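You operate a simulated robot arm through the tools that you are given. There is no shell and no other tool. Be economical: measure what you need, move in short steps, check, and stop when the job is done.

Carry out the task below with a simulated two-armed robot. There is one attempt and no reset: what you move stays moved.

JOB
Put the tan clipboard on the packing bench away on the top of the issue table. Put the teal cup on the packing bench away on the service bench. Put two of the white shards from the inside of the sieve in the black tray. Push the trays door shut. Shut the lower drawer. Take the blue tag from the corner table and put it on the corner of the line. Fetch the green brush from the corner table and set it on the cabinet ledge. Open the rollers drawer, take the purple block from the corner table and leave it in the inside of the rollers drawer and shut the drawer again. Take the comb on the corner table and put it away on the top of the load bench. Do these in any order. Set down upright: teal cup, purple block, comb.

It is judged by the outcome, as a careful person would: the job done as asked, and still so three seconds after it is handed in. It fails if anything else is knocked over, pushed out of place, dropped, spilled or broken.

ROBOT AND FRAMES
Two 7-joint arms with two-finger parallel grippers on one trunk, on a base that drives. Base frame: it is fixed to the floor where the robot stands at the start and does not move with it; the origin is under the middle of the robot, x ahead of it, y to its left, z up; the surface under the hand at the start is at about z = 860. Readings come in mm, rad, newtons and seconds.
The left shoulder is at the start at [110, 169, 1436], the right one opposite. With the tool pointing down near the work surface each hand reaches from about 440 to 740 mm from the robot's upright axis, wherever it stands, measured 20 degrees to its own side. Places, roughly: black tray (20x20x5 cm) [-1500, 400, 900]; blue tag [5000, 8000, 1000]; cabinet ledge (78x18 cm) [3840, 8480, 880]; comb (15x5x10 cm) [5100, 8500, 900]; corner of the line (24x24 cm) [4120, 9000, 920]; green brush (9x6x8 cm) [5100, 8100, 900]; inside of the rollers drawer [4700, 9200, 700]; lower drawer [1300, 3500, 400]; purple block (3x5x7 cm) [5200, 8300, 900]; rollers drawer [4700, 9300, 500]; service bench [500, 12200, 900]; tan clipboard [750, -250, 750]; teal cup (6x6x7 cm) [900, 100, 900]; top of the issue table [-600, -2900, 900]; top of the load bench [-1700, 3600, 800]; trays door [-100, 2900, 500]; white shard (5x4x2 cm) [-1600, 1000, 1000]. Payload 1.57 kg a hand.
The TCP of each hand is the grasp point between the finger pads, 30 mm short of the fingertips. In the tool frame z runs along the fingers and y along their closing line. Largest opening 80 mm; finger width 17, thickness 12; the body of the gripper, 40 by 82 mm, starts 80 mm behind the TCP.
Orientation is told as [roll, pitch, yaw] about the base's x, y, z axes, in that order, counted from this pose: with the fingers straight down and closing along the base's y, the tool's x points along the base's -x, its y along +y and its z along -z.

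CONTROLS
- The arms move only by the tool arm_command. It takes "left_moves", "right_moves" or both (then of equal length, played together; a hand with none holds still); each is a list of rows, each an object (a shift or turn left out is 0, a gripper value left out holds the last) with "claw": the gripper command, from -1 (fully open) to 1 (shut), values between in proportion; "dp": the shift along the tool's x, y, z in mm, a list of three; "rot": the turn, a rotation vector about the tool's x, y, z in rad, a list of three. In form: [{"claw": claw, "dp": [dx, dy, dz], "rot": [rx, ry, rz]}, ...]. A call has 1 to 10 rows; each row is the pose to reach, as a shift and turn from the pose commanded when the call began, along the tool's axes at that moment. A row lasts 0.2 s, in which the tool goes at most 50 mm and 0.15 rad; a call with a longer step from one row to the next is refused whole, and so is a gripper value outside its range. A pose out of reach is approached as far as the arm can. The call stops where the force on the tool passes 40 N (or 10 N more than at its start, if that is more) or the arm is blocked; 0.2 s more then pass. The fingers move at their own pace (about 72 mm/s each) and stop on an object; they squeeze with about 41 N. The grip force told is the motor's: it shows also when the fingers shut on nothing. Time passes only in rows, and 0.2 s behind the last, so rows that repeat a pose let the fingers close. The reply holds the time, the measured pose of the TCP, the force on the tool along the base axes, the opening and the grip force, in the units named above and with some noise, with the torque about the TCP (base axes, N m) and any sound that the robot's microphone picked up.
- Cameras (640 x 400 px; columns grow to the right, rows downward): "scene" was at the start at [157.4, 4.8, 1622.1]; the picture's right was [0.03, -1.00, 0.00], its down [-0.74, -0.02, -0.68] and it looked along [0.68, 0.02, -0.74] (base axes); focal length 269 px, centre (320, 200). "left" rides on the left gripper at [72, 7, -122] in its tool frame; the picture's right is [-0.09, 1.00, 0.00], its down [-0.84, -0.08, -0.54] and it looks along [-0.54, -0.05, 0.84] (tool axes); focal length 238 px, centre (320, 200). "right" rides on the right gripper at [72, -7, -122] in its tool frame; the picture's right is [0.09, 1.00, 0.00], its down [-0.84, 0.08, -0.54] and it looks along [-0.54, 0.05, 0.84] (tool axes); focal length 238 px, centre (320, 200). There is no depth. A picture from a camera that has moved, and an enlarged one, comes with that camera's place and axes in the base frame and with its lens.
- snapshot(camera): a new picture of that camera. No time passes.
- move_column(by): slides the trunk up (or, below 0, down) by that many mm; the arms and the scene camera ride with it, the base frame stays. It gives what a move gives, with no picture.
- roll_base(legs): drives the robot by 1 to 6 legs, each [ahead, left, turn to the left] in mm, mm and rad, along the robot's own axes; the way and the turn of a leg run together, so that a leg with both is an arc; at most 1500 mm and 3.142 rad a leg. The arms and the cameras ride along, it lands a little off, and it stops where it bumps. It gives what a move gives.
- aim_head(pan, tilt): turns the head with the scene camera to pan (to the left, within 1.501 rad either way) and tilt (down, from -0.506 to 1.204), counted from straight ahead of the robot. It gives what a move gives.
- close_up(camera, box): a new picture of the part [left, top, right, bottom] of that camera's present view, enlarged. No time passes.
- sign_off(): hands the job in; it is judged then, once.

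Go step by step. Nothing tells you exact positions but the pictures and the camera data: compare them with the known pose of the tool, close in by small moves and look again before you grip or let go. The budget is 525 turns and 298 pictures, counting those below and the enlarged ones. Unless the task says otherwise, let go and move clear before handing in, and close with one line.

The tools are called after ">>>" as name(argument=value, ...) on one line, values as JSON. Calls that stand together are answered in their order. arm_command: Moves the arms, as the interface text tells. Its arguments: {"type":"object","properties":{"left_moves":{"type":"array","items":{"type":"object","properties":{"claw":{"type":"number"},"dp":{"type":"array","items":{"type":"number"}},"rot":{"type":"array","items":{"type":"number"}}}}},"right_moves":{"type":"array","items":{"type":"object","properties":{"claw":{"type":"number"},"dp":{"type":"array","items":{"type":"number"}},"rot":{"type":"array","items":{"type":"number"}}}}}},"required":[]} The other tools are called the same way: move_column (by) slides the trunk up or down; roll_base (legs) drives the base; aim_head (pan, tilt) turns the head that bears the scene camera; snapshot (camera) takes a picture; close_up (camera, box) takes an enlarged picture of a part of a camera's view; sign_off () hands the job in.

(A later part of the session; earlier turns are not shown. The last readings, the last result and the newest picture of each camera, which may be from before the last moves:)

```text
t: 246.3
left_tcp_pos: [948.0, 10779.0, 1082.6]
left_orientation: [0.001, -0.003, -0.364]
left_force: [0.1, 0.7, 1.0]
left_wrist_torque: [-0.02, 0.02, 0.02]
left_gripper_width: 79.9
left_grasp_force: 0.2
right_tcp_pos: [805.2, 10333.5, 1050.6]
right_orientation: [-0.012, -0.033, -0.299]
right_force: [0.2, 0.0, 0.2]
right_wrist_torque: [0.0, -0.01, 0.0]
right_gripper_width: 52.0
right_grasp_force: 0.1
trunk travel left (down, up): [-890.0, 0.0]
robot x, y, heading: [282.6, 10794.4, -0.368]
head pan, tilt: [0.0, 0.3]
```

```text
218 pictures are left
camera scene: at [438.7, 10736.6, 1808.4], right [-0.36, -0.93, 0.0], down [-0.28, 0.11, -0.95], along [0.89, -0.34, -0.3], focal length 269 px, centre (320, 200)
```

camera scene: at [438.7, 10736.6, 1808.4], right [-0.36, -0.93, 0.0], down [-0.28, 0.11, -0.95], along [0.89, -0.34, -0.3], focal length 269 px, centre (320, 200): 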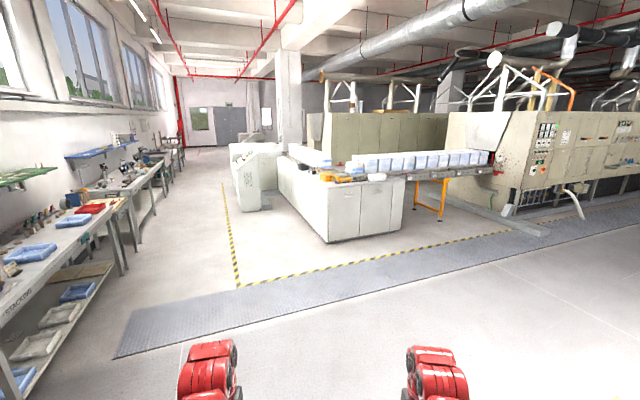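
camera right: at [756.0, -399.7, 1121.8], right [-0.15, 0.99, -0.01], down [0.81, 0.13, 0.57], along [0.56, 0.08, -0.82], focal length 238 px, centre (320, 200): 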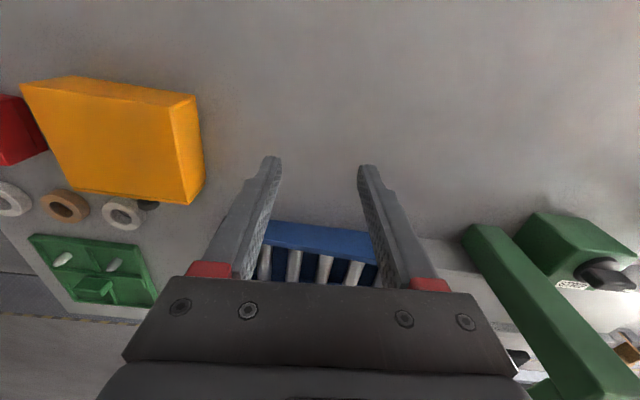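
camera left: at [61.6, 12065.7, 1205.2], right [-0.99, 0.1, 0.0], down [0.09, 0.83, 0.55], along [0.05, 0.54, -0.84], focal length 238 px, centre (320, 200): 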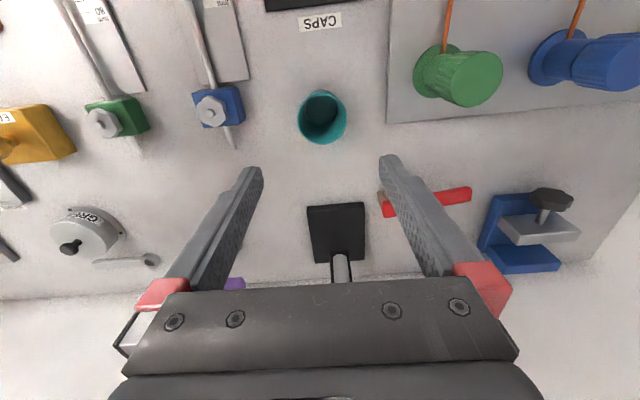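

The L-shaped line's outer corner is near [3850,9265]. Driving east along its north side for a better look.

>>> roll_base(legs=[[0, 0, 0.366], [1500, 0, 0], [1500, 0, 0], [500, 0, 0]])

>>> aim_head(pan=-0.8, tilt=0.4)

>>> snapshot(camera="scene")

>>> aim_head(pan=0.0, tilt=0.3)

>>> snapshot(camera="scene")

```text
t: 264.6
left_tcp_pos: [4460.5, 10820.4, 1083.1]
left_orientation: [0.002, -0.005, -0.063]
left_force: [0.5, -0.6, 0.4]
left_wrist_torque: [0.04, -0.02, 0.02]
left_gripper_width: 79.7
left_grasp_force: 0.0
right_tcp_pos: [4456.1, 10351.5, 1051.4]
right_orientation: [-0.012, -0.033, 0.003]
right_force: [0.5, -0.1, 0.1]
right_wrist_torque: [-0.01, 0.0, -0.02]
right_gripper_width: 52.1
right_grasp_force: 0.1
trunk travel left (down, up): [-890.0, 0.0]
robot x, y, heading: [3820.5, 10636.9, -0.065]
head pan, tilt: [0.0, 0.3]
```

```text
t: 265.8
left_tcp_pos: [4461.2, 10820.0, 1083.0]
left_orientation: [0.0, -0.003, -0.063]
left_force: [-0.1, 0.2, 0.2]
left_wrist_torque: [0.0, 0.0, 0.01]
left_gripper_width: 79.7
left_grasp_force: 0.0
right_tcp_pos: [4457.3, 10351.0, 1051.5]
right_orientation: [-0.01, -0.032, 0.001]
right_force: [-0.4, -0.6, 0.8]
right_wrist_torque: [-0.02, 0.02, 0.01]
right_gripper_width: 51.8
right_grasp_force: 0.2
trunk travel left (down, up): [-890.0, 0.0]
robot x, y, heading: [3818.4, 10635.7, -0.066]
head pan, tilt: [-0.799, 0.4]
```

```text
217 pictures are left
camera scene: at [3955.5, 10563.1, 1799.3], right [-0.76, -0.65, 0.0], down [-0.25, 0.3, -0.92], along [0.6, -0.7, -0.39], focal length 269 px, centre (320, 200)
```

scene: 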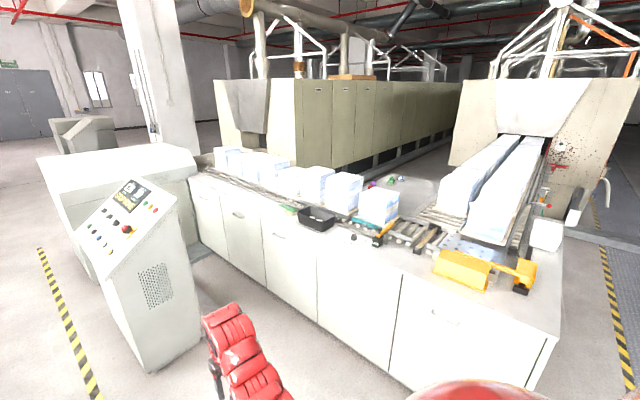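

```text
t: 266.9
left_tcp_pos: [4461.9, 10819.5, 1082.8]
left_orientation: [0.002, -0.004, -0.065]
left_force: [-0.6, 0.1, -0.2]
left_wrist_torque: [0.02, 0.0, 0.0]
left_gripper_width: 80.1
left_grasp_force: 0.1
right_tcp_pos: [4457.6, 10351.5, 1050.7]
right_orientation: [-0.01, -0.031, 0.002]
right_force: [0.1, 0.1, 0.8]
right_wrist_torque: [-0.01, 0.0, -0.01]
right_gripper_width: 52.0
right_grasp_force: 0.0
trunk travel left (down, up): [-890.0, 0.0]
robot x, y, heading: [3818.8, 10635.1, -0.064]
head pan, tilt: [0.0, 0.3]
```

```text
216 pictures are left
camera scene: at [3988.7, 10627.3, 1808.5], right [-0.07, -1.0, 0.0], down [-0.3, 0.02, -0.96], along [0.95, -0.06, -0.3], focal length 269 px, centre (320, 200)
```

scene: 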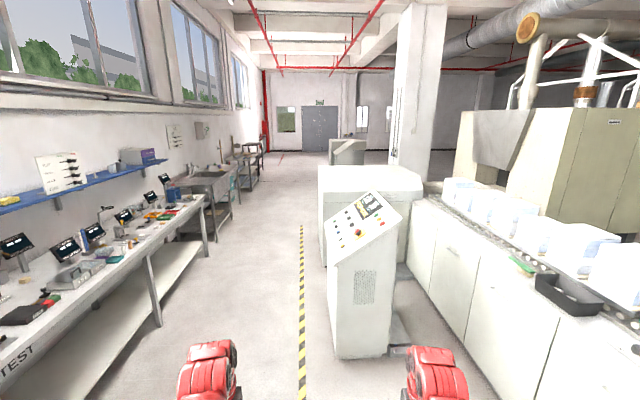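

The corner table seems to sit inside the L/U of the line. I'll approach the north face and look over it.

>>> roll_base(legs=[[0, 0, -1.505], [250, 350, 0]])

>>> aim_head(pan=0.0, tilt=0.35)

>>> snapshot(camera="scene")

>>> close_up(camera="scene", box=[200, 90, 440, 240])

```text
t: 273.3
left_tcp_pos: [4369.7, 9738.8, 1083.7]
left_orientation: [0.001, -0.002, -1.595]
left_force: [0.5, 0.1, -0.2]
left_wrist_torque: [0.0, -0.01, 0.01]
left_gripper_width: 79.8
left_grasp_force: 0.1
right_tcp_pos: [3900.8, 9725.1, 1050.9]
right_orientation: [-0.01, -0.034, -1.53]
right_force: [-0.6, 0.1, 0.5]
right_wrist_torque: [0.01, 0.0, 0.01]
right_gripper_width: 52.1
right_grasp_force: 0.0
trunk travel left (down, up): [-890.0, 0.0]
robot x, y, heading: [4161.6, 10373.0, -1.598]
head pan, tilt: [0.0, 0.3]
```

```text
t: 273.9
left_tcp_pos: [4371.7, 9738.3, 1083.3]
left_orientation: [0.002, -0.005, -1.596]
left_force: [-1.0, 0.3, -0.5]
left_wrist_torque: [0.01, 0.01, 0.01]
left_gripper_width: 79.9
left_grasp_force: 0.0
right_tcp_pos: [3902.0, 9724.4, 1051.2]
right_orientation: [-0.011, -0.03, -1.529]
right_force: [-0.4, -0.3, -0.5]
right_wrist_torque: [0.01, 0.02, 0.03]
right_gripper_width: 51.7
right_grasp_force: 0.0
trunk travel left (down, up): [-890.0, 0.0]
robot x, y, heading: [4165.9, 10375.1, -1.605]
head pan, tilt: [0.0, 0.351]
```

```text
215 pictures are left
camera scene: at [4156.8, 10203.6, 1803.8], right [-1.0, 0.03, 0.0], down [0.01, 0.34, -0.94], along [-0.03, -0.94, -0.34], focal length 269 px, centre (320, 200)
```

scene: 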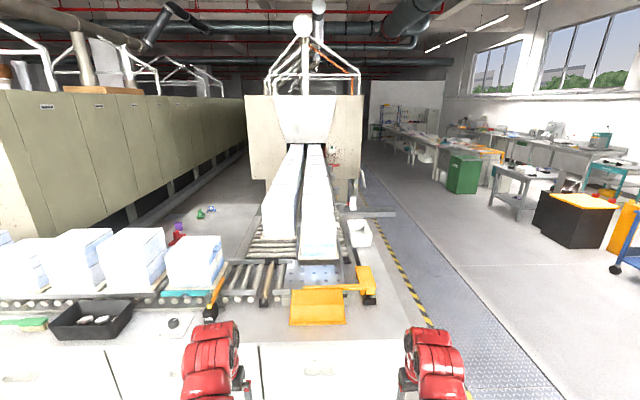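

```text
2.67 times, centred on (320, 165) of scene
camera zoom: at [4156.8, 10203.6, 1803.8], right [-1.0, 0.03, 0.0], down [0.01, 0.34, -0.94], along [-0.03, -0.94, -0.34], focal length 718 px, centre (320, 293)
```

zoom: 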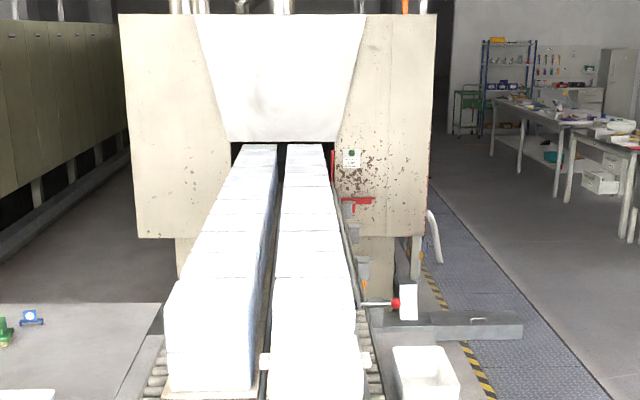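

The table stands inside the U formed by two ovens, open to the south; the line corner and drawers are served from outside. Plan: go down the walkway west of oven 2, shut the lower drawer on the way, and round the south end into the corridor. Driving.

>>> roll_base(legs=[[0, 0, -1.54], [1500, 0, 0], [250, 0, 0], [0, 0, 1.571], [1500, 0, 0], [1500, 0, 0]])

>>> snapshot(camera="scene")

```text
t: 304.4
left_tcp_pos: [2970.8, 6593.0, 1083.5]
left_orientation: [0.003, -0.003, -1.458]
left_force: [-0.4, -1.0, 0.7]
left_wrist_torque: [0.02, -0.01, -0.04]
left_gripper_width: 79.9
left_grasp_force: 0.0
right_tcp_pos: [2508.1, 6513.6, 1051.3]
right_orientation: [-0.011, -0.031, -1.392]
right_force: [0.5, -0.1, 0.7]
right_wrist_torque: [-0.01, 0.01, -0.01]
right_gripper_width: 51.8
right_grasp_force: 0.2
trunk travel left (down, up): [-890.0, 0.0]
robot x, y, heading: [2677.0, 7194.7, -1.463]
head pan, tilt: [0.0, 0.351]
```

```text
213 pictures are left
camera scene: at [2694.0, 7024.0, 1803.8], right [-0.99, -0.11, 0.0], down [-0.04, 0.34, -0.94], along [0.1, -0.93, -0.34], focal length 269 px, centre (320, 200)
```

scene: 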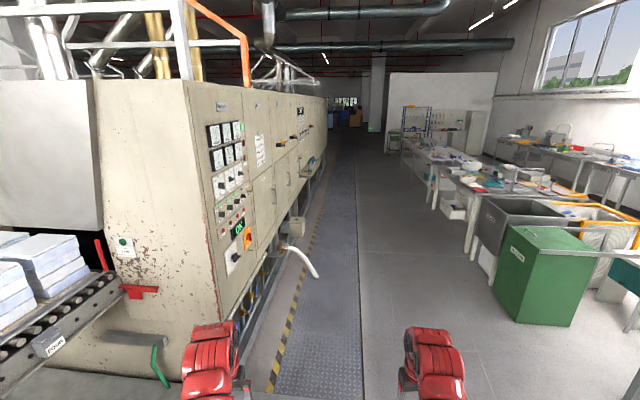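

Walkway is clear and I can see the open lower drawer on the right at ~[1200,3350]. Continuing south to it.

>>> roll_base(legs=[[0, 0, -0.108], [0, -450, 0], [1500, 0, 0], [1200, 0, 0]])

>>> aim_head(pan=-0.6, tilt=0.6)

>>> snapshot(camera="scene")

```text
t: 320.3
left_tcp_pos: [2520.7, 3889.3, 1082.6]
left_orientation: [0.001, -0.003, -1.533]
left_force: [0.3, 0.2, 0.3]
left_wrist_torque: [0.02, -0.06, -0.03]
left_gripper_width: 80.0
left_grasp_force: 0.2
right_tcp_pos: [2053.9, 3848.4, 1051.1]
right_orientation: [-0.01, -0.031, -1.471]
right_force: [0.2, -0.4, 0.5]
right_wrist_torque: [0.05, 0.0, 0.0]
right_gripper_width: 52.0
right_grasp_force: 0.0
trunk travel left (down, up): [-890.0, 0.0]
robot x, y, heading: [2270.9, 4512.3, -1.534]
head pan, tilt: [0.0, 0.351]
```

```text
t: 321.3
left_tcp_pos: [2519.8, 3889.7, 1082.3]
left_orientation: [0.002, -0.004, -1.534]
left_force: [-0.2, -0.3, 0.2]
left_wrist_torque: [0.01, -0.02, 0.0]
left_gripper_width: 79.8
left_grasp_force: 0.1
right_tcp_pos: [2053.6, 3847.6, 1050.1]
right_orientation: [-0.01, -0.03, -1.47]
right_force: [-0.5, 0.1, 0.2]
right_wrist_torque: [0.0, 0.01, -0.01]
right_gripper_width: 51.9
right_grasp_force: 0.0
trunk travel left (down, up): [-890.0, 0.0]
robot x, y, heading: [2272.8, 4509.2, -1.542]
head pan, tilt: [-0.6, 0.6]
```

```text
212 pictures are left
camera scene: at [2227.3, 4360.2, 1781.1], right [-0.84, 0.54, 0.0], down [0.3, 0.48, -0.83], along [-0.44, -0.7, -0.56], focal length 269 px, centre (320, 200)
```

scene: 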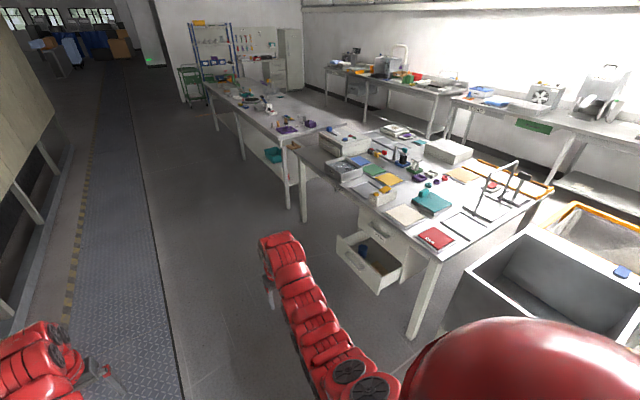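

The lower drawer's front is at x≈1300 (y 3180–3580), facing east, about 180 mm open under the table edge. I'll face it from the east and push with a forward-pointing right hand held low.

>>> roll_base(legs=[[1340, 0, 0], [0, 0, -1.6]])

>>> arm_command(right_moves=[{"rot": [0, -0.15, 0], "claw": 1}, {"rot": [0, -0.3, 0]}, {"rot": [0, -0.45, 0]}, {"rot": [0, -0.6, 0]}, {"rot": [0, -0.75, 0]}, {"rot": [0, -0.9, 0]}, {"rot": [0, -1.05, 0]}, {"rot": [0, -1.2, 0]}, {"rot": [0, -1.35, 0]}, {"rot": [0, -1.5, 0]}])

>>> aim_head(pan=0.0, tilt=0.7)

>>> snapshot(camera="scene")

```text
t: 331.8
left_tcp_pos: [1706.0, 2955.1, 1083.7]
left_orientation: [0.003, -0.004, -3.106]
left_force: [-0.4, -0.8, -0.2]
left_wrist_torque: [0.02, 0.0, -0.01]
left_gripper_width: 80.1
left_grasp_force: 0.0
right_tcp_pos: [1664.0, 3422.6, 1051.3]
right_orientation: [-0.011, -0.03, -3.043]
right_force: [0.1, -0.1, 0.0]
right_wrist_torque: [0.01, 0.01, 0.0]
right_gripper_width: 51.9
right_grasp_force: 0.0
trunk travel left (down, up): [-890.0, 0.0]
robot x, y, heading: [2327.5, 3197.2, -3.113]
head pan, tilt: [-0.6, 0.6]
```

```text
t: 334.0
left_tcp_pos: [1705.8, 2956.1, 1083.8]
left_orientation: [0.003, -0.004, -3.108]
left_force: [0.0, -0.5, 0.4]
left_wrist_torque: [-0.01, -0.01, -0.03]
left_gripper_width: 80.1
left_grasp_force: 0.1
right_tcp_pos: [1663.9, 3423.1, 1051.2]
right_orientation: [-0.291, -1.532, -2.753]
right_force: [0.9, 0.1, -0.1]
right_wrist_torque: [0.0, 0.02, 0.03]
right_gripper_width: 0.1
right_grasp_force: 21.2
trunk travel left (down, up): [-890.0, 0.0]
robot x, y, heading: [2330.8, 3201.9, -3.113]
head pan, tilt: [-0.6, 0.6]
```

```text
t: 335.0
left_tcp_pos: [1705.7, 2953.9, 1082.7]
left_orientation: [0.001, -0.004, -3.106]
left_force: [-0.2, 0.3, 0.6]
left_wrist_torque: [0.04, 0.01, -0.01]
left_gripper_width: 80.1
left_grasp_force: 0.2
right_tcp_pos: [1663.3, 3422.2, 1050.1]
right_orientation: [-0.259, -1.528, -2.783]
right_force: [-0.2, -0.8, 0.3]
right_wrist_torque: [-0.02, 0.02, 0.01]
right_gripper_width: 0.0
right_grasp_force: 21.3
trunk travel left (down, up): [-890.0, 0.0]
robot x, y, heading: [2329.0, 3197.0, -3.111]
head pan, tilt: [0.0, 0.7]
```

```text
211 pictures are left
camera scene: at [2161.9, 3197.2, 1772.4], right [-0.03, 1.0, 0.0], down [0.64, 0.02, -0.76], along [-0.76, -0.02, -0.64], focal length 269 px, centre (320, 200)
```

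scene: 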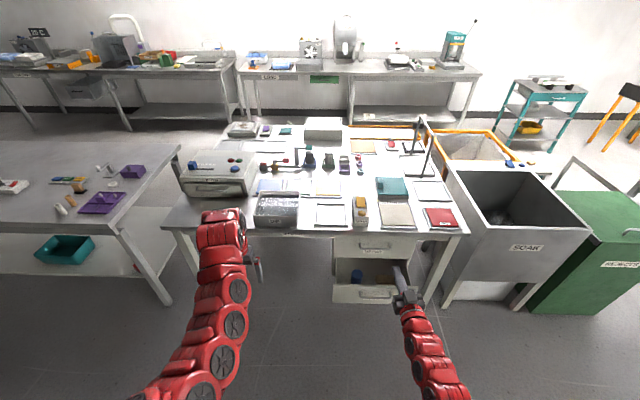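

Right hand points forward. Lowering the trunk and moving closer.

>>> move_column(by=-680)

>>> roll_base(legs=[[230, 0, 0]])

>>> snapshot(camera="scene")

>>> snapshot(camera="right")

```text
refused: -680 is not a number from -400 to 400
```

```text
t: 336.7
left_tcp_pos: [1479.7, 2948.0, 1084.2]
left_orientation: [0.001, -0.003, -3.106]
left_force: [0.3, -1.1, 0.4]
left_wrist_torque: [-0.01, 0.03, 0.02]
left_gripper_width: 80.0
left_grasp_force: 0.0
right_tcp_pos: [1438.5, 3415.0, 1051.9]
right_orientation: [-0.274, -1.529, -2.768]
right_force: [0.2, -0.7, -0.3]
right_wrist_torque: [0.01, 0.02, 0.0]
right_gripper_width: 0.0
right_grasp_force: 21.4
trunk travel left (down, up): [-890.0, 0.0]
robot x, y, heading: [2101.4, 3191.0, -3.106]
head pan, tilt: [0.0, 0.7]
```

```text
210 pictures are left
camera scene: at [1936.6, 3189.7, 1772.6], right [-0.03, 1.0, 0.0], down [0.64, 0.02, -0.77], along [-0.76, -0.03, -0.64], focal length 269 px, centre (320, 200)
```

scene: 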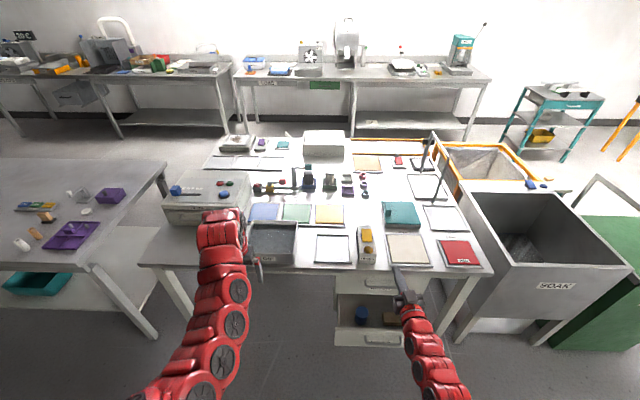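

```text
209 pictures are left
camera right: at [1561.6, 3434.3, 985.0], right [0.1, -0.99, -0.1], down [0.52, -0.04, 0.86], along [-0.85, -0.14, 0.51], focal length 238 px, centre (320, 200)
```

right: 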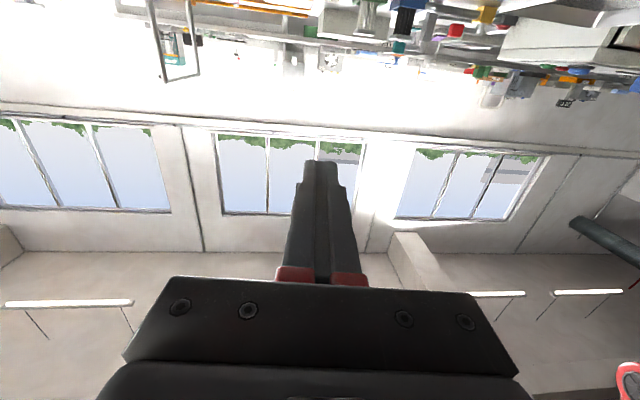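

>>> move_column(by=-400)

>>> move_column(by=-290)

>>> aim_head(pan=-0.2, tilt=0.8)

>>> snapshot(camera="scene")

```text
t: 340.5
left_tcp_pos: [1478.3, 2947.0, 682.4]
left_orientation: [0.004, -0.003, -3.107]
left_force: [0.1, -0.4, -0.1]
left_wrist_torque: [0.02, 0.01, 0.0]
left_gripper_width: 79.8
left_grasp_force: 0.1
right_tcp_pos: [1436.9, 3413.8, 651.8]
right_orientation: [-0.27, -1.531, -2.774]
right_force: [-0.8, -0.3, 1.1]
right_wrist_torque: [0.01, -0.02, 0.0]
right_gripper_width: 0.3
right_grasp_force: 21.1
trunk travel left (down, up): [-490.0, 400.0]
robot x, y, heading: [2105.0, 3192.2, -3.105]
head pan, tilt: [0.0, 0.7]
```

```text
t: 342.2
left_tcp_pos: [1480.5, 2947.2, 521.8]
left_orientation: [0.003, -0.004, -3.106]
left_force: [0.4, 0.7, 0.0]
left_wrist_torque: [-0.03, -0.02, -0.01]
left_gripper_width: 80.0
left_grasp_force: 0.1
right_tcp_pos: [1433.3, 3413.7, 504.0]
right_orientation: [-1.413, -1.558, -1.632]
right_force: [-2.2, 1.9, 14.2]
right_wrist_torque: [-0.05, 0.3, -0.24]
right_gripper_width: 0.1
right_grasp_force: 21.6
trunk travel left (down, up): [-329.0, 561.0]
robot x, y, heading: [2103.4, 3195.6, -3.108]
head pan, tilt: [0.0, 0.7]
stopped: the force on the tool passed its limit at 58 N (the readings are from after the stop); the commanded pose is now the measured one
```

```text
t: 342.9
left_tcp_pos: [1479.2, 2946.7, 522.4]
left_orientation: [-0.002, -0.004, -3.107]
left_force: [-0.1, 0.3, -0.8]
left_wrist_torque: [0.0, -0.01, 0.02]
left_gripper_width: 79.9
left_grasp_force: 0.2
right_tcp_pos: [1434.4, 3414.4, 505.9]
right_orientation: [-1.248, -1.556, -1.796]
right_force: [-2.0, 1.5, 19.2]
right_wrist_torque: [-0.03, 0.42, 0.02]
right_gripper_width: 0.1
right_grasp_force: 21.4
trunk travel left (down, up): [-329.0, 561.0]
robot x, y, heading: [2104.5, 3191.0, -3.11]
head pan, tilt: [-0.201, 0.799]
```

```text
208 pictures are left
camera scene: at [1942.5, 3205.6, 1203.7], right [0.17, 0.99, 0.0], down [0.71, -0.12, -0.7], along [-0.69, 0.12, -0.72], focal length 269 px, centre (320, 200)
```

scene: 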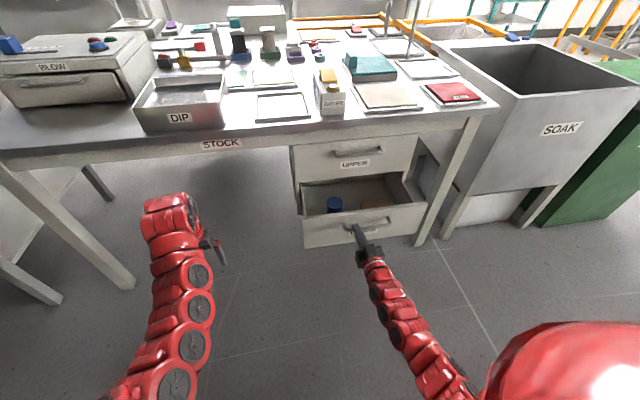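

The fingers came down on the drawer's handle. Lifting slightly, backing off and lowering below the handle.

>>> move_column(by=20)

>>> roll_base(legs=[[-120, 0, 0]])

>>> move_column(by=-120)

>>> close_up(camera="scene", box=[240, 100, 480, 280])

```text
t: 343.6
left_tcp_pos: [1479.4, 2948.0, 541.1]
left_orientation: [0.002, -0.002, -3.109]
left_force: [-0.3, -1.0, -0.1]
left_wrist_torque: [-0.02, 0.0, 0.02]
left_gripper_width: 79.7
left_grasp_force: 0.1
right_tcp_pos: [1434.5, 3415.0, 520.5]
right_orientation: [-0.86, -1.554, -2.183]
right_force: [0.0, 0.1, -0.1]
right_wrist_torque: [0.01, 0.0, 0.03]
right_gripper_width: 0.1
right_grasp_force: 21.8
trunk travel left (down, up): [-349.0, 541.0]
robot x, y, heading: [2106.8, 3191.4, -3.109]
head pan, tilt: [-0.201, 0.799]
```

```text
t: 344.8
left_tcp_pos: [1597.0, 2950.9, 542.2]
left_orientation: [0.002, -0.002, -3.105]
left_force: [-0.1, 0.2, 0.4]
left_wrist_torque: [0.03, 0.05, 0.0]
left_gripper_width: 80.0
left_grasp_force: 0.0
right_tcp_pos: [1552.1, 3419.0, 522.1]
right_orientation: [-1.02, -1.553, -2.023]
right_force: [0.2, -0.3, -0.1]
right_wrist_torque: [-0.01, -0.01, -0.02]
right_gripper_width: 0.0
right_grasp_force: 21.4
trunk travel left (down, up): [-349.0, 541.0]
robot x, y, heading: [2218.6, 3199.0, -3.111]
head pan, tilt: [-0.201, 0.799]
```

```text
t: 346.3
left_tcp_pos: [1595.8, 2952.7, 421.9]
left_orientation: [0.002, -0.002, -3.105]
left_force: [0.0, -0.3, -0.1]
left_wrist_torque: [-0.03, 0.0, 0.01]
left_gripper_width: 80.0
left_grasp_force: 0.0
right_tcp_pos: [1552.4, 3418.9, 402.3]
right_orientation: [-0.982, -1.553, -2.061]
right_force: [0.3, 0.0, 0.0]
right_wrist_torque: [-0.01, 0.01, 0.04]
right_gripper_width: 0.2
right_grasp_force: 21.3
trunk travel left (down, up): [-229.0, 661.0]
robot x, y, heading: [2220.2, 3195.9, -3.109]
head pan, tilt: [-0.201, 0.799]
```

```text
2.22 times, centred on (360, 190) of scene
camera zoom: at [2058.4, 3209.9, 1103.4], right [0.17, 0.99, 0.0], down [0.71, -0.12, -0.7], along [-0.69, 0.12, -0.72], focal length 598 px, centre (231, 222)
```

zoom: 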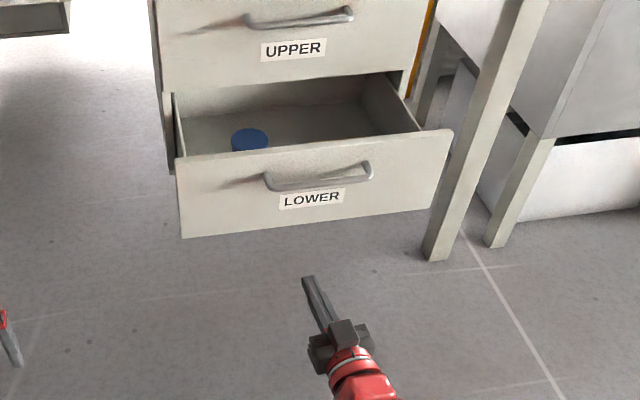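

Clear view: I'll contact the LOWER panel below its handle at z≈415 and push ~175 mm; base forward first, then extend the arm.

>>> move_column(by=12)

>>> roll_base(legs=[[110, 0, 0]])

>>> arm_command(right_moves=[{"dp": [0, 0, 20]}, {"dp": [0, 0, 40]}, {"dp": [0, 0, 60]}, {"dp": [0, 0, 80]}, {"dp": [0, 0, 100]}, {"dp": [0, 0, 120]}])

>>> snapshot(camera="scene")

```text
t: 346.9
left_tcp_pos: [1595.8, 2951.2, 434.9]
left_orientation: [0.003, -0.002, -3.108]
left_force: [0.3, -0.1, -0.3]
left_wrist_torque: [0.02, -0.02, -0.04]
left_gripper_width: 80.2
left_grasp_force: 0.0
right_tcp_pos: [1552.8, 3418.4, 414.9]
right_orientation: [-0.967, -1.552, -2.077]
right_force: [-1.0, -0.4, -0.1]
right_wrist_torque: [-0.02, -0.01, -0.04]
right_gripper_width: 0.1
right_grasp_force: 21.1
trunk travel left (down, up): [-241.0, 649.0]
robot x, y, heading: [2222.9, 3195.1, -3.109]
head pan, tilt: [-0.201, 0.799]
```

```text
t: 348.1
left_tcp_pos: [1490.4, 2948.5, 433.4]
left_orientation: [0.002, -0.004, -3.107]
left_force: [0.5, 0.1, -1.0]
left_wrist_torque: [0.01, -0.02, 0.0]
left_gripper_width: 80.0
left_grasp_force: 0.0
right_tcp_pos: [1446.1, 3415.2, 414.0]
right_orientation: [-0.955, -1.553, -2.09]
right_force: [0.0, -0.7, -0.5]
right_wrist_torque: [-0.03, -0.03, -0.01]
right_gripper_width: 0.0
right_grasp_force: 21.6
trunk travel left (down, up): [-241.0, 649.0]
robot x, y, heading: [2112.1, 3194.9, -3.11]
head pan, tilt: [-0.201, 0.799]
```

```text
t: 349.5
left_tcp_pos: [1489.4, 2948.1, 434.4]
left_orientation: [0.001, -0.005, -3.107]
left_force: [-0.3, -0.2, 0.1]
left_wrist_torque: [0.0, 0.01, 0.04]
left_gripper_width: 79.9
left_grasp_force: 0.1
right_tcp_pos: [1324.4, 3401.1, 410.8]
right_orientation: [-0.841, -1.555, -2.206]
right_force: [-0.7, -0.8, 0.1]
right_wrist_torque: [0.01, 0.0, 0.0]
right_gripper_width: 0.2
right_grasp_force: 20.2
trunk travel left (down, up): [-241.0, 649.0]
robot x, y, heading: [2114.8, 3192.7, -3.11]
head pan, tilt: [-0.201, 0.799]
```

```text
206 pictures are left
camera scene: at [1951.7, 3206.4, 1115.3], right [0.17, 0.99, 0.0], down [0.71, -0.12, -0.7], along [-0.69, 0.12, -0.72], focal length 269 px, centre (320, 200)
```

scene: 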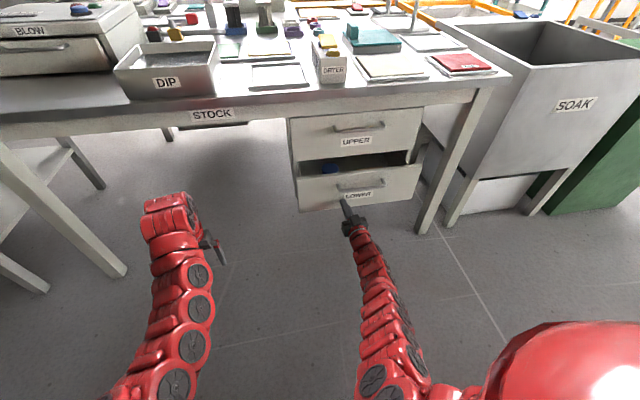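

The drawer is moving in. Continuing the push.

>>> arm_command(right_moves=[{"dp": [0, 0, 20]}, {"dp": [0, 0, 40]}, {"dp": [0, 0, 60]}, {"dp": [0, 0, 80]}, {"dp": [0, 0, 100]}, {"dp": [0, 0, 120]}, {"dp": [0, 0, 130]}])

>>> close_up(camera="scene", box=[260, 80, 460, 240])

```text
t: 351.1
left_tcp_pos: [1490.6, 2948.4, 434.0]
left_orientation: [0.004, -0.004, -3.107]
left_force: [0.3, -0.4, -0.8]
left_wrist_torque: [0.0, 0.01, -0.04]
left_gripper_width: 80.0
left_grasp_force: 0.1
right_tcp_pos: [1265.0, 3402.1, 422.8]
right_orientation: [-1.065, -1.556, -1.977]
right_force: [0.0, -0.4, 0.1]
right_wrist_torque: [-0.02, -0.01, 0.01]
right_gripper_width: 0.0
right_grasp_force: 21.3
right hand out of reach, approached as far as the arm can: row 3, 4, 5, 6, 7
trunk travel left (down, up): [-241.0, 649.0]
robot x, y, heading: [2111.3, 3192.0, -3.114]
head pan, tilt: [-0.201, 0.799]
```

```text
2.50 times, centred on (360, 160) of scene
camera zoom: at [1951.8, 3206.4, 1115.3], right [0.17, 0.99, 0.0], down [0.71, -0.12, -0.7], along [-0.69, 0.12, -0.72], focal length 673 px, centre (220, 300)
```

zoom: 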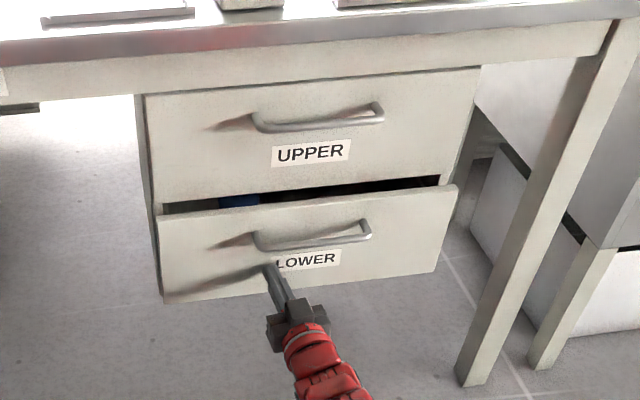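

>>> roll_base(legs=[[55, 0, 0]])

>>> close_up(camera="scene", box=[260, 80, 460, 240])

```text
t: 352.0
left_tcp_pos: [1453.1, 2948.6, 435.3]
left_orientation: [0.002, -0.002, -3.107]
left_force: [0.2, 0.3, 0.1]
left_wrist_torque: [0.01, -0.01, -0.01]
left_gripper_width: 79.9
left_grasp_force: 0.1
right_tcp_pos: [1232.8, 3403.6, 422.0]
right_orientation: [-1.749, -1.554, -1.291]
right_force: [10.9, -1.1, 5.2]
right_wrist_torque: [0.06, 0.19, -0.02]
right_gripper_width: 0.0
right_grasp_force: 21.6
trunk travel left (down, up): [-241.0, 649.0]
robot x, y, heading: [2076.9, 3192.3, -3.115]
head pan, tilt: [-0.201, 0.799]
stopped in leg 1: the force on the tool passed its limit at 242 N (the readings are from after the stop); the commanded pose is now the measured one
```

```text
2.50 times, centred on (360, 160) of scene
camera zoom: at [1915.7, 3205.4, 1115.5], right [0.17, 0.99, 0.0], down [0.71, -0.12, -0.7], along [-0.69, 0.12, -0.72], focal length 673 px, centre (220, 300)
```

zoom: 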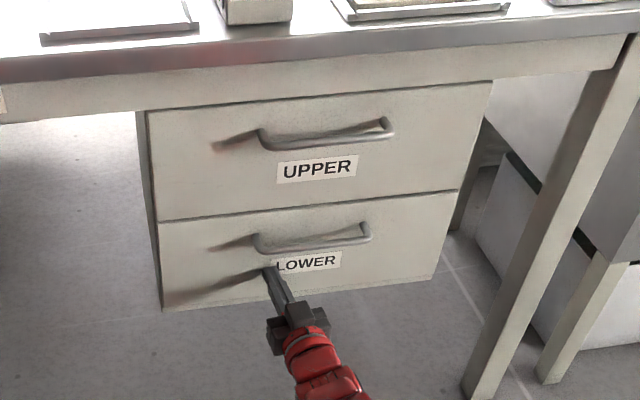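

Lower drawer is shut. Backing off, raising the trunk and restoring the hand.

>>> roll_base(legs=[[-350, 0, 0]])

>>> arm_command(right_moves=[{"dp": [0, 0, -45]}, {"dp": [0, 0, -90]}, {"dp": [0, 0, -135]}, {"dp": [0, 0, -170]}])

>>> move_column(by=400)

>>> arm_command(right_moves=[{"rot": [0, 0.15, 0]}, {"rot": [0, 0.3, 0]}, {"rot": [0, 0.45, 0]}, {"rot": [0, 0.6, 0]}, {"rot": [0, 0.75, 0]}, {"rot": [0, 0.9, 0]}, {"rot": [0, 1.05, 0]}, {"rot": [0, 1.2, 0]}, {"rot": [0, 1.35, 0]}, {"rot": [0, 1.5, 0]}])

```text
t: 354.3
left_tcp_pos: [1800.7, 2960.0, 433.9]
left_orientation: [0.002, -0.003, -3.113]
left_force: [-0.2, -0.1, 0.5]
left_wrist_torque: [0.0, 0.0, 0.02]
left_gripper_width: 80.0
left_grasp_force: 0.1
right_tcp_pos: [1580.6, 3417.8, 420.7]
right_orientation: [-1.594, -1.556, -1.452]
right_force: [0.1, 0.6, -0.5]
right_wrist_torque: [0.0, -0.02, 0.0]
right_gripper_width: 0.2
right_grasp_force: 20.3
trunk travel left (down, up): [-241.0, 649.0]
robot x, y, heading: [2428.1, 3196.7, -3.117]
head pan, tilt: [-0.201, 0.799]
```

```text
t: 355.3
left_tcp_pos: [1800.9, 2960.4, 434.7]
left_orientation: [0.001, -0.002, -3.113]
left_force: [-0.5, -0.1, 0.5]
left_wrist_torque: [-0.01, 0.0, -0.02]
left_gripper_width: 80.4
left_grasp_force: 0.1
right_tcp_pos: [1748.1, 3433.5, 421.6]
right_orientation: [-1.675, -1.557, -1.369]
right_force: [0.4, -0.4, -1.0]
right_wrist_torque: [-0.01, 0.01, 0.01]
right_gripper_width: 0.0
right_grasp_force: 21.5
trunk travel left (down, up): [-241.0, 649.0]
robot x, y, heading: [2423.0, 3201.6, -3.119]
head pan, tilt: [-0.201, 0.799]
```

```text
t: 359.1
left_tcp_pos: [1799.3, 2960.2, 833.5]
left_orientation: [0.002, -0.001, -3.111]
left_force: [0.1, -0.6, -0.8]
left_wrist_torque: [-0.01, 0.01, 0.0]
left_gripper_width: 80.1
left_grasp_force: 0.1
right_tcp_pos: [1748.4, 3436.8, 821.0]
right_orientation: [-1.586, -1.556, -1.463]
right_force: [-0.1, -1.1, 0.8]
right_wrist_torque: [-0.03, 0.02, 0.03]
right_gripper_width: 0.0
right_grasp_force: 21.1
trunk travel left (down, up): [-641.0, 249.0]
robot x, y, heading: [2423.4, 3199.6, -3.115]
head pan, tilt: [-0.201, 0.799]
```

```text
t: 361.3
left_tcp_pos: [1799.4, 2960.4, 832.4]
left_orientation: [-0.001, -0.002, -3.112]
left_force: [-0.1, -0.2, -0.6]
left_wrist_torque: [0.03, 0.01, 0.03]
left_gripper_width: 80.0
left_grasp_force: 0.1
right_tcp_pos: [1747.1, 3434.8, 820.7]
right_orientation: [-0.015, -0.065, -3.044]
right_force: [-0.7, 0.0, 1.2]
right_wrist_torque: [0.03, -0.02, 0.04]
right_gripper_width: 0.0
right_grasp_force: 21.7
trunk travel left (down, up): [-641.0, 249.0]
robot x, y, heading: [2423.4, 3199.4, -3.114]
head pan, tilt: [-0.201, 0.799]
```

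>>> move_column(by=249)

>>> arm_command(right_moves=[{"rot": [0, 0.06, 0.07], "claw": -1}, {"rot": [0, 0.06, 0.07]}])

>>> aim_head(pan=0.0, tilt=0.35)

>>> roll_base(legs=[[0, 0, 1.53], [1500, 0, 0], [1500, 0, 0], [1500, 0, 0]])

>>> snapshot(camera="scene")

```text
t: 363.9
left_tcp_pos: [1800.2, 2961.4, 1083.0]
left_orientation: [0.001, 0.0, -3.111]
left_force: [-0.1, 0.0, -0.4]
left_wrist_torque: [0.04, 0.03, -0.03]
left_gripper_width: 80.2
left_grasp_force: 0.0
right_tcp_pos: [1747.2, 3436.6, 1069.7]
right_orientation: [-0.015, -0.073, -3.046]
right_force: [1.6, -0.6, -0.8]
right_wrist_torque: [-0.02, 0.02, -0.02]
right_gripper_width: 0.0
right_grasp_force: 21.4
trunk travel left (down, up): [-890.0, 0.0]
robot x, y, heading: [2429.5, 3202.2, -3.117]
head pan, tilt: [-0.201, 0.799]
```

```text
t: 364.5
left_tcp_pos: [1800.7, 2959.9, 1081.5]
left_orientation: [0.003, -0.003, -3.112]
left_force: [-0.5, -0.3, -0.9]
left_wrist_torque: [0.0, 0.01, -0.02]
left_gripper_width: 80.0
left_grasp_force: 0.1
right_tcp_pos: [1747.3, 3435.4, 1070.4]
right_orientation: [-0.01, -0.011, -3.119]
right_force: [0.0, 0.7, 0.4]
right_wrist_torque: [-0.01, 0.01, -0.02]
right_gripper_width: 79.8
right_grasp_force: 1.2
trunk travel left (down, up): [-890.0, 0.0]
robot x, y, heading: [2427.2, 3200.1, -3.116]
head pan, tilt: [-0.201, 0.799]
```

```text
t: 365.4
left_tcp_pos: [1801.1, 2959.6, 1082.4]
left_orientation: [0.003, -0.003, -3.112]
left_force: [-0.3, -0.4, -0.1]
left_wrist_torque: [0.0, -0.01, -0.05]
left_gripper_width: 79.9
left_grasp_force: 0.0
right_tcp_pos: [1747.5, 3435.1, 1070.5]
right_orientation: [-0.014, -0.012, -3.115]
right_force: [-0.4, -0.1, 0.1]
right_wrist_torque: [0.02, -0.01, 0.0]
right_gripper_width: 79.8
right_grasp_force: 0.1
trunk travel left (down, up): [-890.0, 0.0]
robot x, y, heading: [2425.6, 3198.9, -3.11]
head pan, tilt: [0.0, 0.351]
```

```text
t: 390.8
left_tcp_pos: [2742.9, -1957.4, 1082.8]
left_orientation: [0.002, -0.002, -1.53]
left_force: [-0.7, -0.7, -0.2]
left_wrist_torque: [-0.02, 0.0, 0.03]
left_gripper_width: 79.6
left_grasp_force: 0.1
right_tcp_pos: [2269.8, -2015.6, 1071.1]
right_orientation: [-0.011, -0.013, -1.534]
right_force: [-0.3, 0.0, 0.8]
right_wrist_torque: [0.01, 0.02, 0.0]
right_gripper_width: 79.8
right_grasp_force: 0.0
trunk travel left (down, up): [-890.0, 0.0]
robot x, y, heading: [2495.6, -1335.1, -1.532]
head pan, tilt: [0.0, 0.351]
```

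```text
203 pictures are left
camera scene: at [2499.4, -1505.9, 1804.0], right [-1.0, -0.04, 0.0], down [-0.01, 0.34, -0.94], along [0.03, -0.94, -0.34], focal length 269 px, centre (320, 200)
```

scene: 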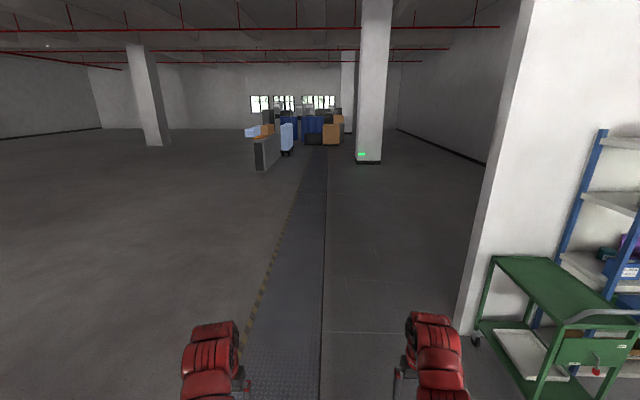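

Open hall beyond the oven's end. Rounding it eastward.

>>> roll_base(legs=[[900, 0, 0], [0, 0, 1.53], [1500, 0, 0], [1500, 0, 0], [500, 0, 0], [0, 0, 1.571]])

>>> snapshot(camera="scene")

```text
t: 419.4
left_tcp_pos: [5807.9, -1796.1, 1081.1]
left_orientation: [0.001, 0.0, 1.516]
left_force: [-1.5, -0.1, -0.9]
left_wrist_torque: [0.0, -0.01, 0.0]
left_gripper_width: 80.0
left_grasp_force: 0.0
right_tcp_pos: [6285.1, -1785.5, 1070.4]
right_orientation: [-0.01, -0.012, 1.509]
right_force: [-0.2, 0.0, 0.0]
right_wrist_torque: [0.01, 0.01, -0.01]
right_gripper_width: 79.8
right_grasp_force: 0.0
trunk travel left (down, up): [-890.0, 0.0]
robot x, y, heading: [5995.7, -2441.7, 1.512]
head pan, tilt: [0.0, 0.351]
```

```text
202 pictures are left
camera scene: at [6003.4, -2264.8, 1803.9], right [1.0, -0.06, 0.0], down [-0.02, -0.34, -0.94], along [0.06, 0.94, -0.34], focal length 269 px, centre (320, 200)
```

scene: 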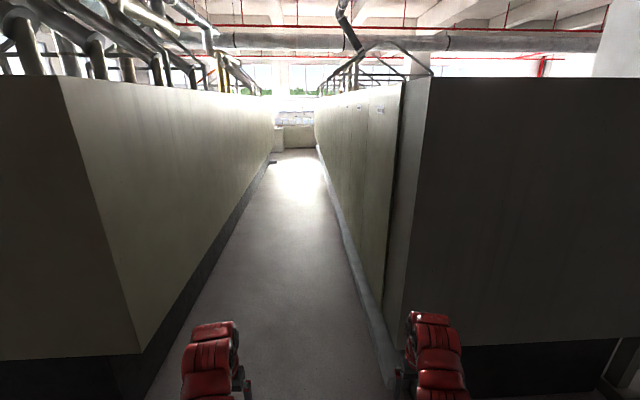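

Corridor spans x≈4900–6570; centring at 5740 and going in.

>>> roll_base(legs=[[0, 250, 0.059], [1500, 0, 0], [1500, 0, 0], [1500, 0, 0]])

>>> snapshot(camera="scene")

```text
t: 442.1
left_tcp_pos: [5407.2, 2647.4, 1082.7]
left_orientation: [0.001, -0.002, 1.639]
left_force: [0.2, -0.4, 0.1]
left_wrist_torque: [-0.01, 0.0, -0.01]
left_gripper_width: 80.2
left_grasp_force: 0.1
right_tcp_pos: [5879.3, 2716.5, 1070.7]
right_orientation: [-0.009, -0.011, 1.634]
right_force: [-0.1, 0.6, 0.0]
right_wrist_torque: [0.0, 0.04, 0.0]
right_gripper_width: 79.7
right_grasp_force: 0.0
trunk travel left (down, up): [-890.0, 0.0]
robot x, y, heading: [5671.6, 2033.5, 1.639]
head pan, tilt: [0.0, 0.351]
```

```text
201 pictures are left
camera scene: at [5658.7, 2206.5, 1804.0], right [1.0, 0.06, 0.0], down [0.02, -0.34, -0.94], along [-0.06, 0.94, -0.34], focal length 269 px, centre (320, 200)
```

scene: 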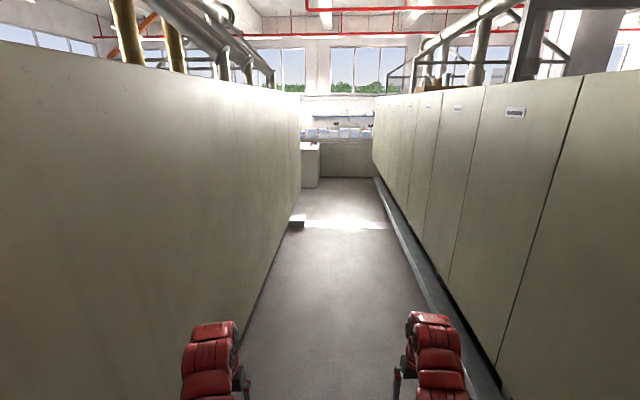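

>>> roll_base(legs=[[0, 0, -0.068], [1500, 0, 0], [1500, 0, 0], [900, 0, 0]])

>>> aim_head(pan=0.15, tilt=0.4)

>>> snapshot(camera="scene")

```text
t: 461.2
left_tcp_pos: [5505.4, 6522.1, 1082.7]
left_orientation: [-0.006, 0.005, 1.563]
left_force: [-0.1, 0.2, -0.2]
left_wrist_torque: [-0.02, 0.0, 0.03]
left_gripper_width: 79.9
left_grasp_force: 0.1
right_tcp_pos: [5979.0, 6553.8, 1072.7]
right_orientation: [-0.023, -0.006, 1.571]
right_force: [-0.9, 0.6, 0.1]
right_wrist_torque: [0.0, 0.02, 0.01]
right_gripper_width: 80.0
right_grasp_force: 0.0
trunk travel left (down, up): [-890.0, 0.0]
robot x, y, heading: [5719.5, 5893.2, 1.548]
head pan, tilt: [0.0, 0.351]
```

```text
t: 461.9
left_tcp_pos: [5504.5, 6529.0, 1072.1]
left_orientation: [-0.015, 0.027, 1.582]
left_force: [0.0, -0.1, 0.3]
left_wrist_torque: [-0.03, -0.02, -0.01]
left_gripper_width: 79.9
left_grasp_force: 0.0
right_tcp_pos: [5976.8, 6561.0, 1065.5]
right_orientation: [-0.037, 0.012, 1.601]
right_force: [0.2, -0.7, -0.5]
right_wrist_torque: [0.02, 0.01, -0.01]
right_gripper_width: 80.0
right_grasp_force: 0.1
trunk travel left (down, up): [-890.0, 0.0]
robot x, y, heading: [5718.2, 5893.1, 1.552]
head pan, tilt: [0.15, 0.4]
```

```text
200 pictures are left
camera scene: at [5705.8, 6039.6, 1804.9], right [0.99, 0.13, 0.0], down [0.05, -0.37, -0.93], along [-0.12, 0.92, -0.37], focal length 269 px, centre (320, 200)
```

scene: 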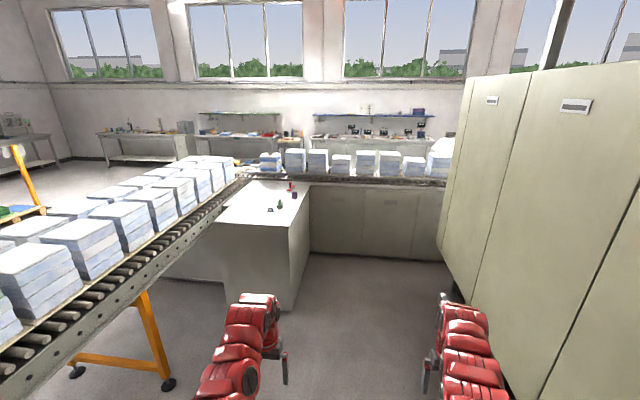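

I see the corner table with four items. Zooming in.

>>> close_up(camera="scene", box=[210, 165, 330, 245])

```text
5.00 times, centred on (270, 205) of scene
camera zoom: at [5705.8, 6039.6, 1804.9], right [0.99, 0.13, 0.0], down [0.05, -0.37, -0.93], along [-0.12, 0.92, -0.37], focal length 1345 px, centre (570, 175)
```

zoom: 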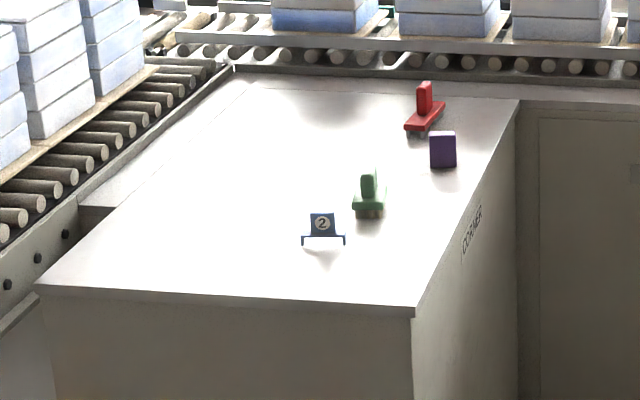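

The table's east side (x≈5240) is the best access. Moving up, turning west short of the line, then strafing alongside.

>>> roll_base(legs=[[1350, 0, 0], [0, 0, 1.59], [0, -500, 0]])

>>> aim_head(pan=-0.4, tilt=0.75)

>>> snapshot(camera="scene")

```text
t: 462.6
left_tcp_pos: [5501.7, 6549.2, 1055.6]
left_orientation: [-0.038, 0.057, 1.628]
left_force: [0.3, -0.5, 0.4]
left_wrist_torque: [0.0, -0.03, 0.02]
left_gripper_width: 80.0
left_grasp_force: 0.1
right_tcp_pos: [5959.1, 6559.7, 1049.2]
right_orientation: [-0.014, 0.032, 1.635]
right_force: [-0.1, 0.0, 0.3]
right_wrist_torque: [-0.01, -0.01, -0.03]
right_gripper_width: 80.1
right_grasp_force: 0.0
trunk travel left (down, up): [-890.0, 0.0]
robot x, y, heading: [5718.2, 5893.0, 1.552]
head pan, tilt: [0.15, 0.4]
stopped in leg 1: the robot was blocked; the commanded pose is now the measured one
```

```text
t: 463.6
left_tcp_pos: [5502.7, 6549.1, 1056.8]
left_orientation: [-0.041, 0.053, 1.628]
left_force: [0.0, -0.4, -0.2]
left_wrist_torque: [-0.01, 0.01, -0.03]
left_gripper_width: 79.8
left_grasp_force: 0.1
right_tcp_pos: [5960.2, 6563.0, 1051.1]
right_orientation: [-0.018, 0.025, 1.635]
right_force: [-1.0, -0.1, 0.8]
right_wrist_torque: [-0.01, -0.03, 0.0]
right_gripper_width: 79.9
right_grasp_force: 0.1
trunk travel left (down, up): [-890.0, 0.0]
robot x, y, heading: [5716.6, 5896.0, 1.545]
head pan, tilt: [-0.4, 0.75]
```

```text
198 pictures are left
camera scene: at [5750.9, 6024.2, 1773.7], right [0.91, -0.41, -0.01], down [-0.28, -0.61, -0.74], along [0.3, 0.68, -0.67], focal length 269 px, centre (320, 200)
```

scene: 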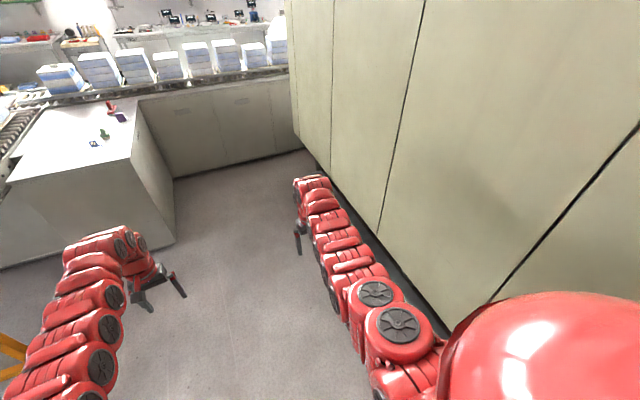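

The base is blocked by something low. Looking down at the floor in front.

>>> aim_head(pan=0.0, tilt=1.2)

>>> snapshot(camera="scene")

>>> snapshot(camera="left")

```text
t: 464.5
left_tcp_pos: [5502.2, 6550.2, 1055.8]
left_orientation: [-0.041, 0.057, 1.625]
left_force: [0.1, -0.4, 0.6]
left_wrist_torque: [0.03, 0.01, 0.0]
left_gripper_width: 79.9
left_grasp_force: 0.0
right_tcp_pos: [5960.5, 6564.3, 1051.9]
right_orientation: [-0.018, 0.027, 1.635]
right_force: [0.4, 0.0, -0.6]
right_wrist_torque: [0.02, -0.01, 0.01]
right_gripper_width: 79.9
right_grasp_force: 0.1
trunk travel left (down, up): [-890.0, 0.0]
robot x, y, heading: [5717.5, 5892.5, 1.549]
head pan, tilt: [0.0, 1.201]
```

```text
197 pictures are left
camera scene: at [5718.7, 6005.5, 1741.6], right [1.0, -0.02, 0.0], down [-0.02, -0.93, -0.38], along [0.01, 0.38, -0.93], focal length 269 px, centre (320, 200)
```

scene: 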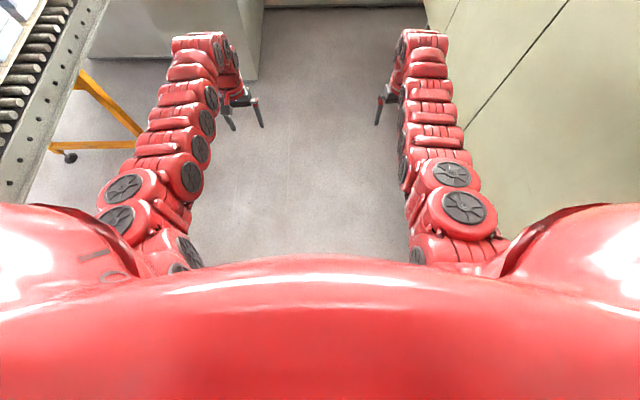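

```text
196 pictures are left
camera left: at [5496.0, 6485.7, 1181.0], right [-1.0, 0.03, -0.05], down [0.01, 0.87, 0.5], along [0.06, 0.5, -0.87], focal length 238 px, centre (320, 200)
```

left: 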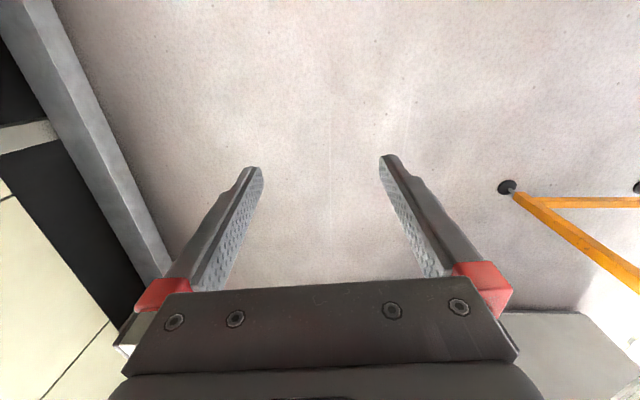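

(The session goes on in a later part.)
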